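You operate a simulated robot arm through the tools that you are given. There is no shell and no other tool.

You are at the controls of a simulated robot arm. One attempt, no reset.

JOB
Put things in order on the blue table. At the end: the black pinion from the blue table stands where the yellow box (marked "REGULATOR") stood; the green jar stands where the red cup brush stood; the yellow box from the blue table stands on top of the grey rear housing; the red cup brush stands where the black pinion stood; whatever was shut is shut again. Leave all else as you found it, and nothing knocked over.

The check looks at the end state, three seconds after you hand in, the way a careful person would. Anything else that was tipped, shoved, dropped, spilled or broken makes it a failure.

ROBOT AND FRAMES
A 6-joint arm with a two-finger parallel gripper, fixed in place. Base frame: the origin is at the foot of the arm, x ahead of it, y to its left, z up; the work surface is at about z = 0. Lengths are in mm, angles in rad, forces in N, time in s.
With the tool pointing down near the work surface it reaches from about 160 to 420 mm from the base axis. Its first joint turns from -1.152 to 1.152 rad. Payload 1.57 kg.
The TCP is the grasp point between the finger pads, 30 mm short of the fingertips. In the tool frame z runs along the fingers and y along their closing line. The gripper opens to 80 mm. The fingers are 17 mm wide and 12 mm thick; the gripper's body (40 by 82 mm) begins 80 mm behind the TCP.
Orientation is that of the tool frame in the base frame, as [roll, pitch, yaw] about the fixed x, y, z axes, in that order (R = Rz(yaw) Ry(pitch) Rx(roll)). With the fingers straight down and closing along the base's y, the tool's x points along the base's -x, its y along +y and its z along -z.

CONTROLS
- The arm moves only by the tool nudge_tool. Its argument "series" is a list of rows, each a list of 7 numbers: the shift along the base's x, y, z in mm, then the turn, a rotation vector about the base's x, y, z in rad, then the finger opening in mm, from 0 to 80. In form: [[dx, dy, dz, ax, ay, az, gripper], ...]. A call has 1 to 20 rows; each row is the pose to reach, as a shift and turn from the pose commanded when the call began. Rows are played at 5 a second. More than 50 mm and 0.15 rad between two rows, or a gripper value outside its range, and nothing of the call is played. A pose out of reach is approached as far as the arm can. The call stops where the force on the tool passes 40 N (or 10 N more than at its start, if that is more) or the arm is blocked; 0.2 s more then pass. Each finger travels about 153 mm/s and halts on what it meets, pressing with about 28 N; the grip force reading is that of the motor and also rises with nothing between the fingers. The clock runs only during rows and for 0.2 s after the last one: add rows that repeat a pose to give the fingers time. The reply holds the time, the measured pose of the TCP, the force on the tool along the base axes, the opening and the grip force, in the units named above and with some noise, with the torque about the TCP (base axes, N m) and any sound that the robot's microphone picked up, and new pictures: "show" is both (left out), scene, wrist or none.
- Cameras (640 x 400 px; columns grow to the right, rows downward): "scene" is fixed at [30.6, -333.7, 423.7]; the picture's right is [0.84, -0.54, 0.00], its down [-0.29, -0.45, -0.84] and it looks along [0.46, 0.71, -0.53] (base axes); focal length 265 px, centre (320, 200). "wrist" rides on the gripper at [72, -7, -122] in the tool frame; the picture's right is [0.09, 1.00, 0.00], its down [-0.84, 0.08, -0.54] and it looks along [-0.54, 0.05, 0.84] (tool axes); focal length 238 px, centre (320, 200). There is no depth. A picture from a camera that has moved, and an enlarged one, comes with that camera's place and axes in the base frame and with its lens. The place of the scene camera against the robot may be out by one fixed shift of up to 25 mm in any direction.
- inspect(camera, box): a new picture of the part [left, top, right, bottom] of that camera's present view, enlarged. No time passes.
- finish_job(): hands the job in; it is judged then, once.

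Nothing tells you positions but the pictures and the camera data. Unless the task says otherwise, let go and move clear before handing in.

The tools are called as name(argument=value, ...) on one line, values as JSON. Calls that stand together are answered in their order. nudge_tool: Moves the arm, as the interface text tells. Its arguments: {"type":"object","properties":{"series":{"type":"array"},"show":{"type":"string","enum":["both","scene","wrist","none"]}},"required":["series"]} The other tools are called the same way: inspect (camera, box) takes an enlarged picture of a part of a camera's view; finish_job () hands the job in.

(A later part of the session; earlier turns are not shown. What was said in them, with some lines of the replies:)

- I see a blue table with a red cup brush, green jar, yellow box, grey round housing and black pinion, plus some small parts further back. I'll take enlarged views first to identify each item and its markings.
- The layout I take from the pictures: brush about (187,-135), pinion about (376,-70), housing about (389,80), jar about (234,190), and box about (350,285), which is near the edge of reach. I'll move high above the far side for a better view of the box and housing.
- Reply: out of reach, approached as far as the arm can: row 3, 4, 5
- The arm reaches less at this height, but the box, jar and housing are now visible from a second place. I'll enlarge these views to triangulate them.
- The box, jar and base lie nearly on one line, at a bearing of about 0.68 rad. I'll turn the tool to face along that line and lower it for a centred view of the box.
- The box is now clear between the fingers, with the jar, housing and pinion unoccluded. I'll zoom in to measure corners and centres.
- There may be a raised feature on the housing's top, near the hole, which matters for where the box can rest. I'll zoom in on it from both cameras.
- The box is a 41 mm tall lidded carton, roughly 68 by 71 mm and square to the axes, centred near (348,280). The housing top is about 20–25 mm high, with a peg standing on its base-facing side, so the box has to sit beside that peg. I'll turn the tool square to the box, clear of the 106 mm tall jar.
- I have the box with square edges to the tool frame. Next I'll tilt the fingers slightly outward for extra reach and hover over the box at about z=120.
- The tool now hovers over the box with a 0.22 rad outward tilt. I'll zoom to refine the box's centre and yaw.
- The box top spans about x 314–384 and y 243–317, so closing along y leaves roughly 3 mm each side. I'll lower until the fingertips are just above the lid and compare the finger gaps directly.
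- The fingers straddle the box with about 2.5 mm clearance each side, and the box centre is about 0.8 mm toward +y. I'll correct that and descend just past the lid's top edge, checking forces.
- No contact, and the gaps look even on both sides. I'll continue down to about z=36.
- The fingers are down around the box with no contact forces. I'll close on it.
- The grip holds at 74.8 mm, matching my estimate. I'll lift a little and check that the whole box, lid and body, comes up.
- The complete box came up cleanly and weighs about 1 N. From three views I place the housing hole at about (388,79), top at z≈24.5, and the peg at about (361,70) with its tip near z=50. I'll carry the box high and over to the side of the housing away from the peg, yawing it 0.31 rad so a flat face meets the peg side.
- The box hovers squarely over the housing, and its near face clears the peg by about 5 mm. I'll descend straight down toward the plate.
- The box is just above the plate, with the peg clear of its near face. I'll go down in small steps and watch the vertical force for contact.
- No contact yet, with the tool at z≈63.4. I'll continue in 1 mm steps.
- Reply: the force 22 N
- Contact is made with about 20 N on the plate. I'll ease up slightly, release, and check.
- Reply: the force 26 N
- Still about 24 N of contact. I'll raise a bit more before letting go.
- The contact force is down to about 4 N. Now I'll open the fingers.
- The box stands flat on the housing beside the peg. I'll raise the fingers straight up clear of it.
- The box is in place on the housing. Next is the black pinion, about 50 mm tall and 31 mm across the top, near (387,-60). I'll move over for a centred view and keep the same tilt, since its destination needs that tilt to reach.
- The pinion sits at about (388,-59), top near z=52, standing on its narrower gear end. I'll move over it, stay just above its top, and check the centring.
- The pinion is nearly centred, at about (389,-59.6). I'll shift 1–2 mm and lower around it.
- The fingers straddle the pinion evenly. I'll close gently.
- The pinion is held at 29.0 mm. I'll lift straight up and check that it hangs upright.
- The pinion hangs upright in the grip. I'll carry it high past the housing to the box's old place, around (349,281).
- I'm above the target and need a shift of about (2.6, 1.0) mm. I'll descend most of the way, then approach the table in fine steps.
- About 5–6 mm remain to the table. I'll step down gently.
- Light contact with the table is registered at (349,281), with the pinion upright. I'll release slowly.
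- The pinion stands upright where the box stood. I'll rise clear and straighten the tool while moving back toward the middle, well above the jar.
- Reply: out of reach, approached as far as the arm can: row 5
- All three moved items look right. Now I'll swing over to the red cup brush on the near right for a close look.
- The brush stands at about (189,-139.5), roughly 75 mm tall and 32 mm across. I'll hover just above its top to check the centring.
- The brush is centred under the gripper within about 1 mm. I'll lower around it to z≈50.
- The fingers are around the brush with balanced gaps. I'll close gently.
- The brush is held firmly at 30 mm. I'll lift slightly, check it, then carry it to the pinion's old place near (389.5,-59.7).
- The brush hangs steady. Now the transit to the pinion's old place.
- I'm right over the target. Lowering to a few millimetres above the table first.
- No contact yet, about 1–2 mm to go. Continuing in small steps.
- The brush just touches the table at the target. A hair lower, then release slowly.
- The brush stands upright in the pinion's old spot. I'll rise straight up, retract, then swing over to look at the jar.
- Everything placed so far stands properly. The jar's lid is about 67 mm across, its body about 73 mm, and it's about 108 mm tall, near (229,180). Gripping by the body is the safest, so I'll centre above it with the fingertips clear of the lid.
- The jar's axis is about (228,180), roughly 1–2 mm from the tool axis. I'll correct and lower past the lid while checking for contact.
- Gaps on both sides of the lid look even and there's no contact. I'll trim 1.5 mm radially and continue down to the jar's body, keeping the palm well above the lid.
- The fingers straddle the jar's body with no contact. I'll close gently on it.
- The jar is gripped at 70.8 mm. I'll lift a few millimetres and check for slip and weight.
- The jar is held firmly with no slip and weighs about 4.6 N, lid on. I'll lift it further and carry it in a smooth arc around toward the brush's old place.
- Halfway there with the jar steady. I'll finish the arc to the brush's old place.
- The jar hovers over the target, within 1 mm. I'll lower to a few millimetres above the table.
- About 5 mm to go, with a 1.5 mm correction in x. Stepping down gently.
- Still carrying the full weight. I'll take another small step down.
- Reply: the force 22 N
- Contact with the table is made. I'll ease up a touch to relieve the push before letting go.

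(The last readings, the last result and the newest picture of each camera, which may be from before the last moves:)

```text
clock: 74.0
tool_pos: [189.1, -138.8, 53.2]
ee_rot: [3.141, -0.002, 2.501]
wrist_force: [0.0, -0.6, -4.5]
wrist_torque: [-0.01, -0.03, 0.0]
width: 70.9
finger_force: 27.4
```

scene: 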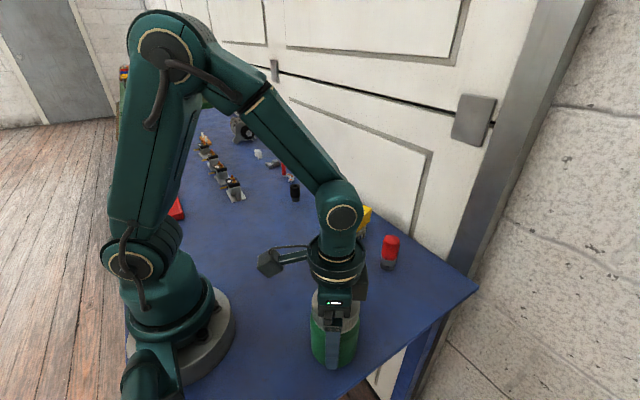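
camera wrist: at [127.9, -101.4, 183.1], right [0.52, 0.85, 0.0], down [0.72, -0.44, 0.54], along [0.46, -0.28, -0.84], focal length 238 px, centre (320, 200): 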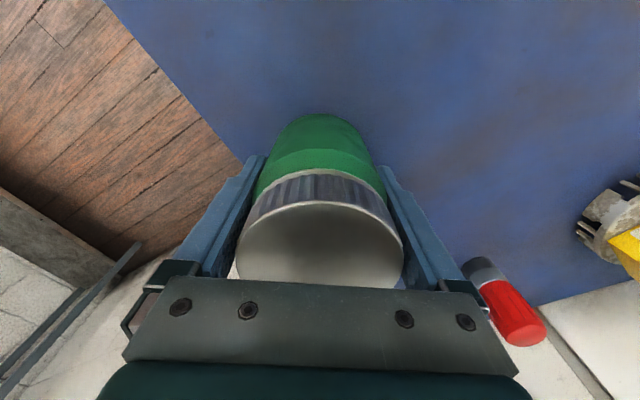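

The jar is within a fraction of a millimetre of the table. I'll settle it 0.2 mm and release slowly.

nudge_tool(series=[[0, 0, -0.2, 0, 0, 0, 60], [0, 0, -0.2, 0, 0, 0, 70], [0, 0, -0.2, 0, 0, 0, 72], [0, 0, -0.2, 0, 0, 0, 75], [0, 0, -0.2, 0, 0, 0, 78], [0, 0, -0.2, 0, 0, 0, 80], [0, 0, -0.2, 0, 0, 0, 80]], show="both")

inspect(camera="wrist", box=[210, 60, 430, 300])

inspect(camera="scene", box=[280, 240, 400, 370])

```text
clock: 75.6
tool_pos: [189.8, -139.1, 53.4]
ee_rot: [3.141, 0.001, 2.502]
wrist_force: [1.2, -0.2, -0.7]
wrist_torque: [0.02, -0.01, 0.03]
width: 80.0
finger_force: 0.0
camera wrist: at [126.6, -101.3, 177.8], right [0.52, 0.85, 0.0], down [0.72, -0.44, 0.54], along [0.46, -0.28, -0.84], focal length 238 px, centre (320, 200)
```

scene: 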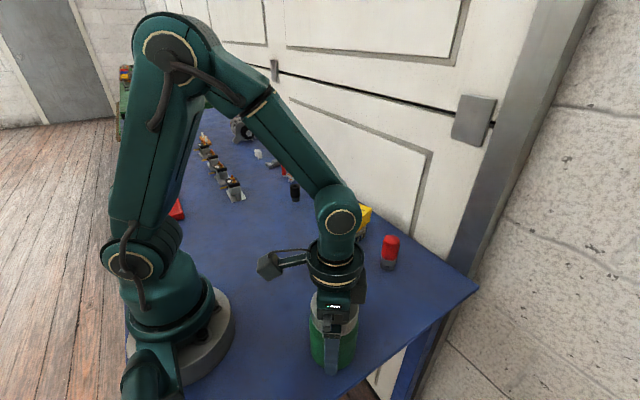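
wrist: 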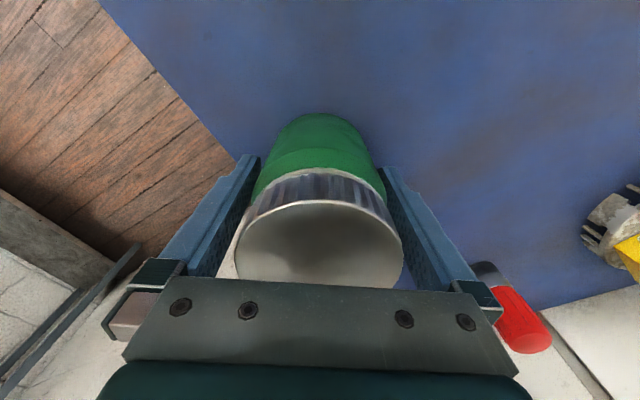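

```text
1.67 times, centred on (320, 180) of wrist
camera zoom: at [126.6, -101.3, 177.8], right [0.52, 0.85, 0.0], down [0.72, -0.44, 0.54], along [0.46, -0.28, -0.84], focal length 397 px, centre (320, 233)
```

zoom: 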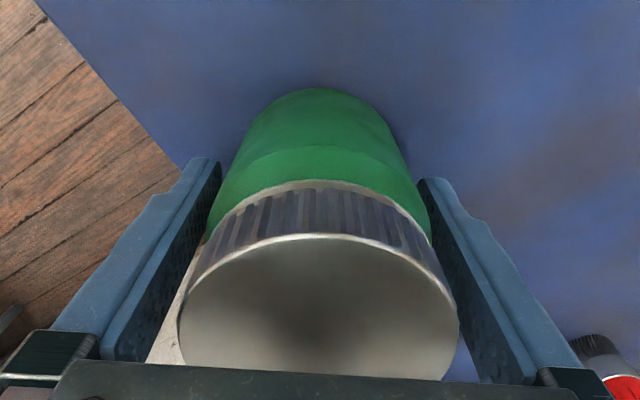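

```text
3.08 times, centred on (340, 305) of scene
camera zoom: at [30.6, -333.7, 423.7], right [0.84, -0.54, 0.0], down [-0.29, -0.45, -0.84], along [0.46, 0.71, -0.53], focal length 815 px, centre (258, -123)
```

zoom: 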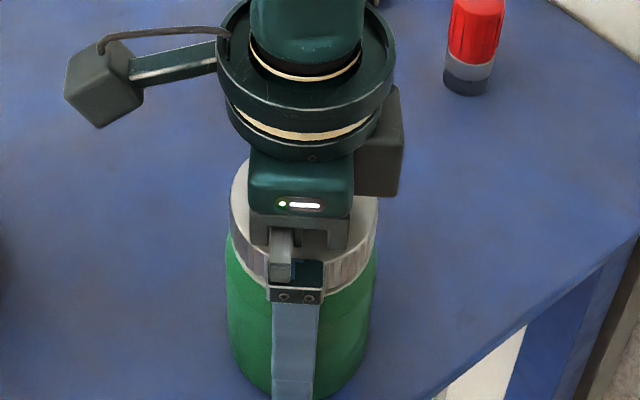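

The jar is released and standing. I'll raise the fingers straight up until they're clear of the lid.

nudge_tool(series=[[0, 0, 6, 0, 0, 0, 80], [0, 0, 14, 0, 0, 0, 80], [0, 0, 24, 0, 0, 0, 80], [0, 0, 34, 0, 0, 0, 80], [0, 0, 44, 0, 0, 0, 80], [0, 0, 56, 0, 0, 0, 80], [0, 0, 70, 0, 0, 0, 80], [0, 0, 86, 0, 0, 0, 80], [0, 0, 104, 0, 0, 0, 80], [0, 0, 124, 0, 0, 0, 80], [0, 0, 145, 0, 0, 0, 80], [0, 0, 145, 0, 0, 0, 80]], show="both")

inspect(camera="wrist", box=[230, 40, 410, 220])

inspect(camera="scene", box=[280, 240, 400, 370])

```text
clock: 78.2
tool_pos: [189.2, -138.3, 197.3]
ee_rot: [3.141, 0.001, 2.503]
wrist_force: [0.7, -0.8, 0.2]
wrist_torque: [0.02, 0.0, 0.03]
width: 80.0
finger_force: 0.0
camera wrist: at [126.9, -100.7, 321.8], right [0.52, 0.85, 0.0], down [0.72, -0.44, 0.54], along [0.46, -0.28, -0.84], focal length 238 px, centre (320, 200)
```

scene: 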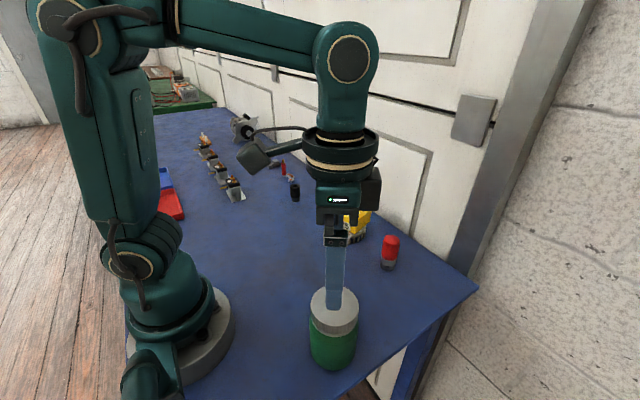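
wrist: 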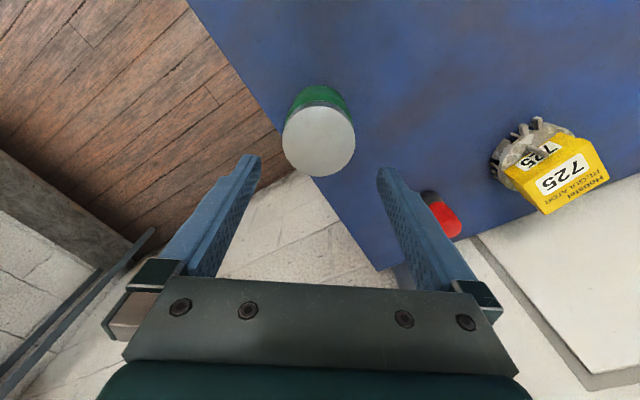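

```text
2.22 times, centred on (320, 130) of wrist
camera zoom: at [126.9, -100.7, 321.8], right [0.52, 0.85, 0.0], down [0.72, -0.44, 0.54], along [0.46, -0.28, -0.84], focal length 530 px, centre (320, 356)
```

zoom: 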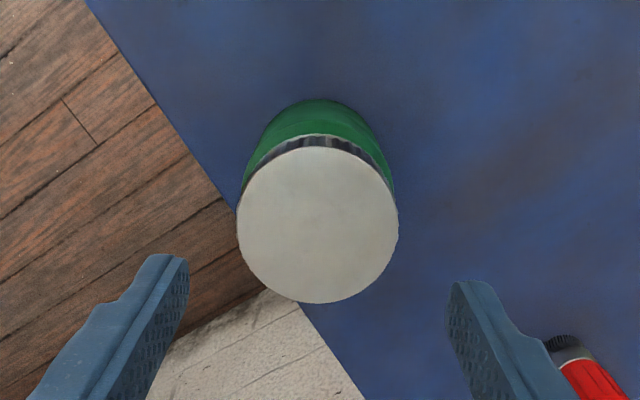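

```text
3.08 times, centred on (340, 305) of scene
camera zoom: at [30.6, -333.7, 423.7], right [0.84, -0.54, 0.0], down [-0.29, -0.45, -0.84], along [0.46, 0.71, -0.53], focal length 815 px, centre (258, -123)
```

zoom: 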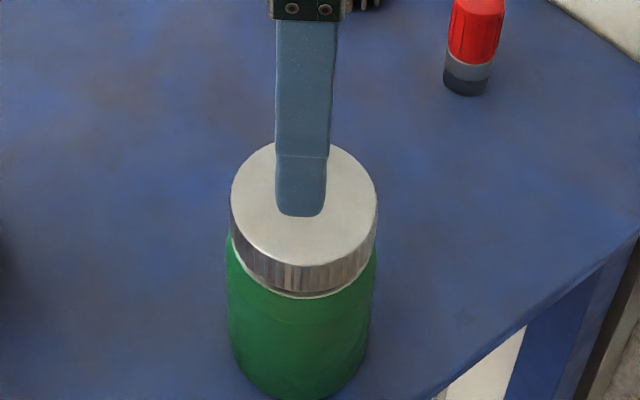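

The jar stands with its lid on at (189,-140), right where the brush was. I'll move the arm back to its starting pose and do a final check of the whole table.

nudge_tool(series=[[4, 25, 15, 0, 0, 0.08, 80], [8, 50, 30, 0, 0, 0.16, 80], [12, 76, 45, 0, 0, 0.24, 80], [16, 102, 60, 0, 0, 0.32, 80], [20, 128, 70, 0, 0, 0.4, 80], [24, 154, 80, 0, 0, 0.48, 80], [27, 180, 88, 0, 0, 0.56, 80], [30, 203, 90, 0, 0, 0.64, 80], [30, 203, 90, 0, 0, 0.64, 80]], show="both")

inspect(camera="scene", box=[230, 150, 430, 280])

inspect(camera="scene", box=[140, 40, 320, 220])

inspect(camera="scene", box=[290, 220, 480, 390])

inspect(camera="wrist", box=[280, 100, 480, 240])

```text
clock: 80.2
tool_pos: [217.6, 65.4, 288.4]
ee_rot: [3.141, 0.001, -3.139]
wrist_force: [-0.9, 0.0, -0.7]
wrist_torque: [-0.02, 0.02, -0.01]
width: 79.9
finger_force: 0.1
camera wrist: at [145.2, 58.6, 412.9], right [-0.09, 1.0, 0.0], down [0.84, 0.08, 0.54], along [0.54, 0.05, -0.84], focal length 238 px, centre (320, 200)
```

scene: 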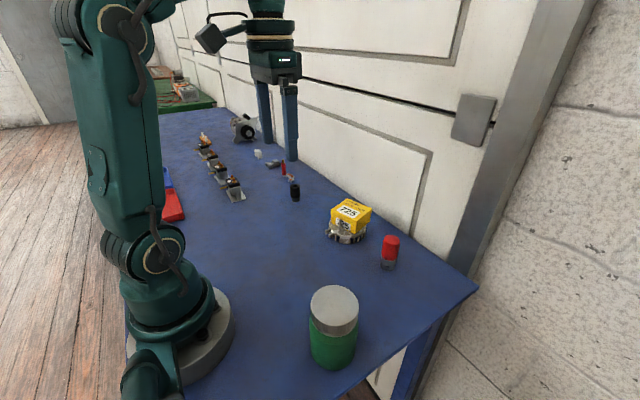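
wrist: 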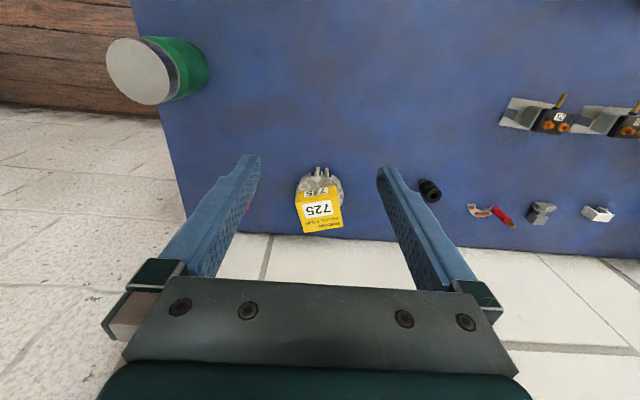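

```text
3.08 times, centred on (330, 215) of scene
camera zoom: at [30.6, -333.7, 423.7], right [0.84, -0.54, 0.0], down [-0.29, -0.45, -0.84], along [0.46, 0.71, -0.53], focal length 815 px, centre (289, 154)
```

zoom: 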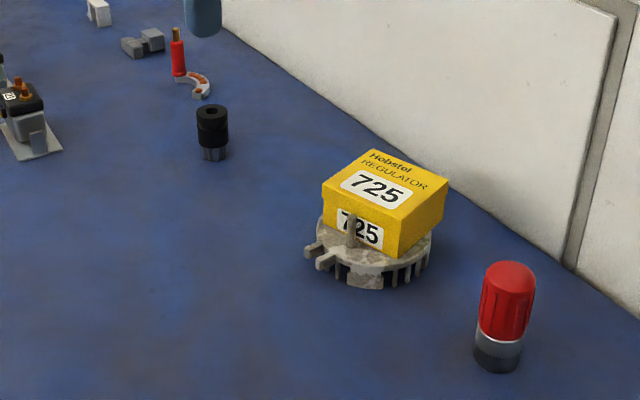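

```text
2.22 times, centred on (230, 130) of scene
camera zoom: at [30.6, -333.7, 423.7], right [0.84, -0.54, 0.0], down [-0.29, -0.45, -0.84], along [0.46, 0.71, -0.53], focal length 588 px, centre (520, 356)
```

zoom: 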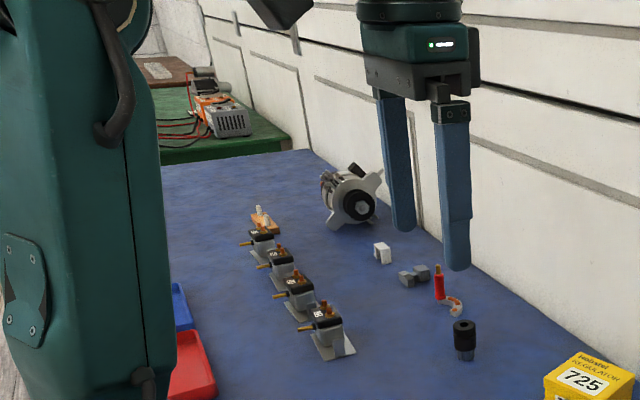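

```text
2.35 times, centred on (385, 305) of scene
camera zoom: at [30.6, -333.7, 423.7], right [0.84, -0.54, 0.0], down [-0.29, -0.45, -0.84], along [0.46, 0.71, -0.53], focal length 623 px, centre (167, -47)
```

zoom: 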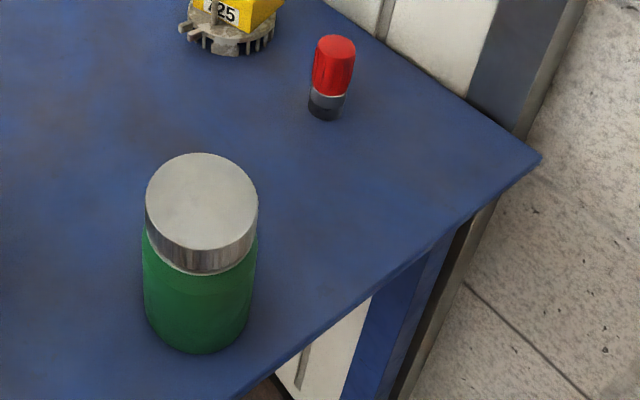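

```text
2.86 times, centred on (380, 170) of wrist
camera zoom: at [145.2, 58.6, 412.9], right [-0.09, 1.0, 0.0], down [0.84, 0.08, 0.54], along [0.54, 0.05, -0.84], focal length 681 px, centre (149, 286)
```

zoom: 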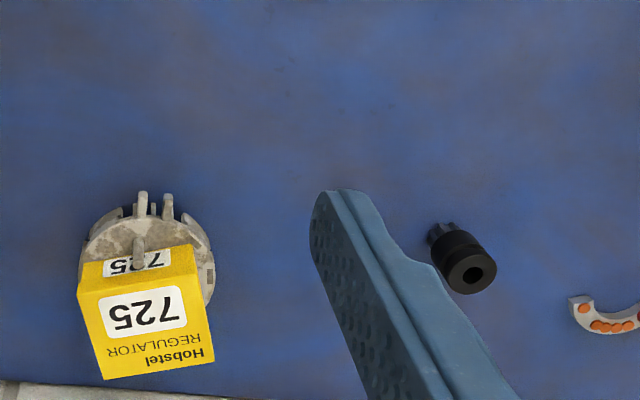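

Everything checks out. The box rests flat on the housing beside its peg, the pinion is in the box's old spot, the brush is in the pinion's spot, and the jar, lid on, is in the brush's spot. The other items look as they did at the start and the arm is clear, so I'm handing in.

finish_job()

```text
The job is handed in.
```

The table is rearranged as asked and the job is handed in. In the last pictures all four items stood upright in their new places.

- **Yellow "REGULATOR" box:** it sits flat on top of the grey rear housing. A peg sticks up from the housing, so the box stands beside the peg, about 14 mm off the housing's centre.
- **Black pinion:** it stands where the yellow box was.
- **Red cup brush:** it stands where the pinion was.
- **Green jar:** it stands where the brush was, with its lid on.

I put each item within a millimetre or two of its target, going by the camera measurements. Nothing was opened, so nothing needed shutting again. The housing and the other parts on the table look the same as at the start. I let go of everything and moved the arm back to its starting position before handing in.
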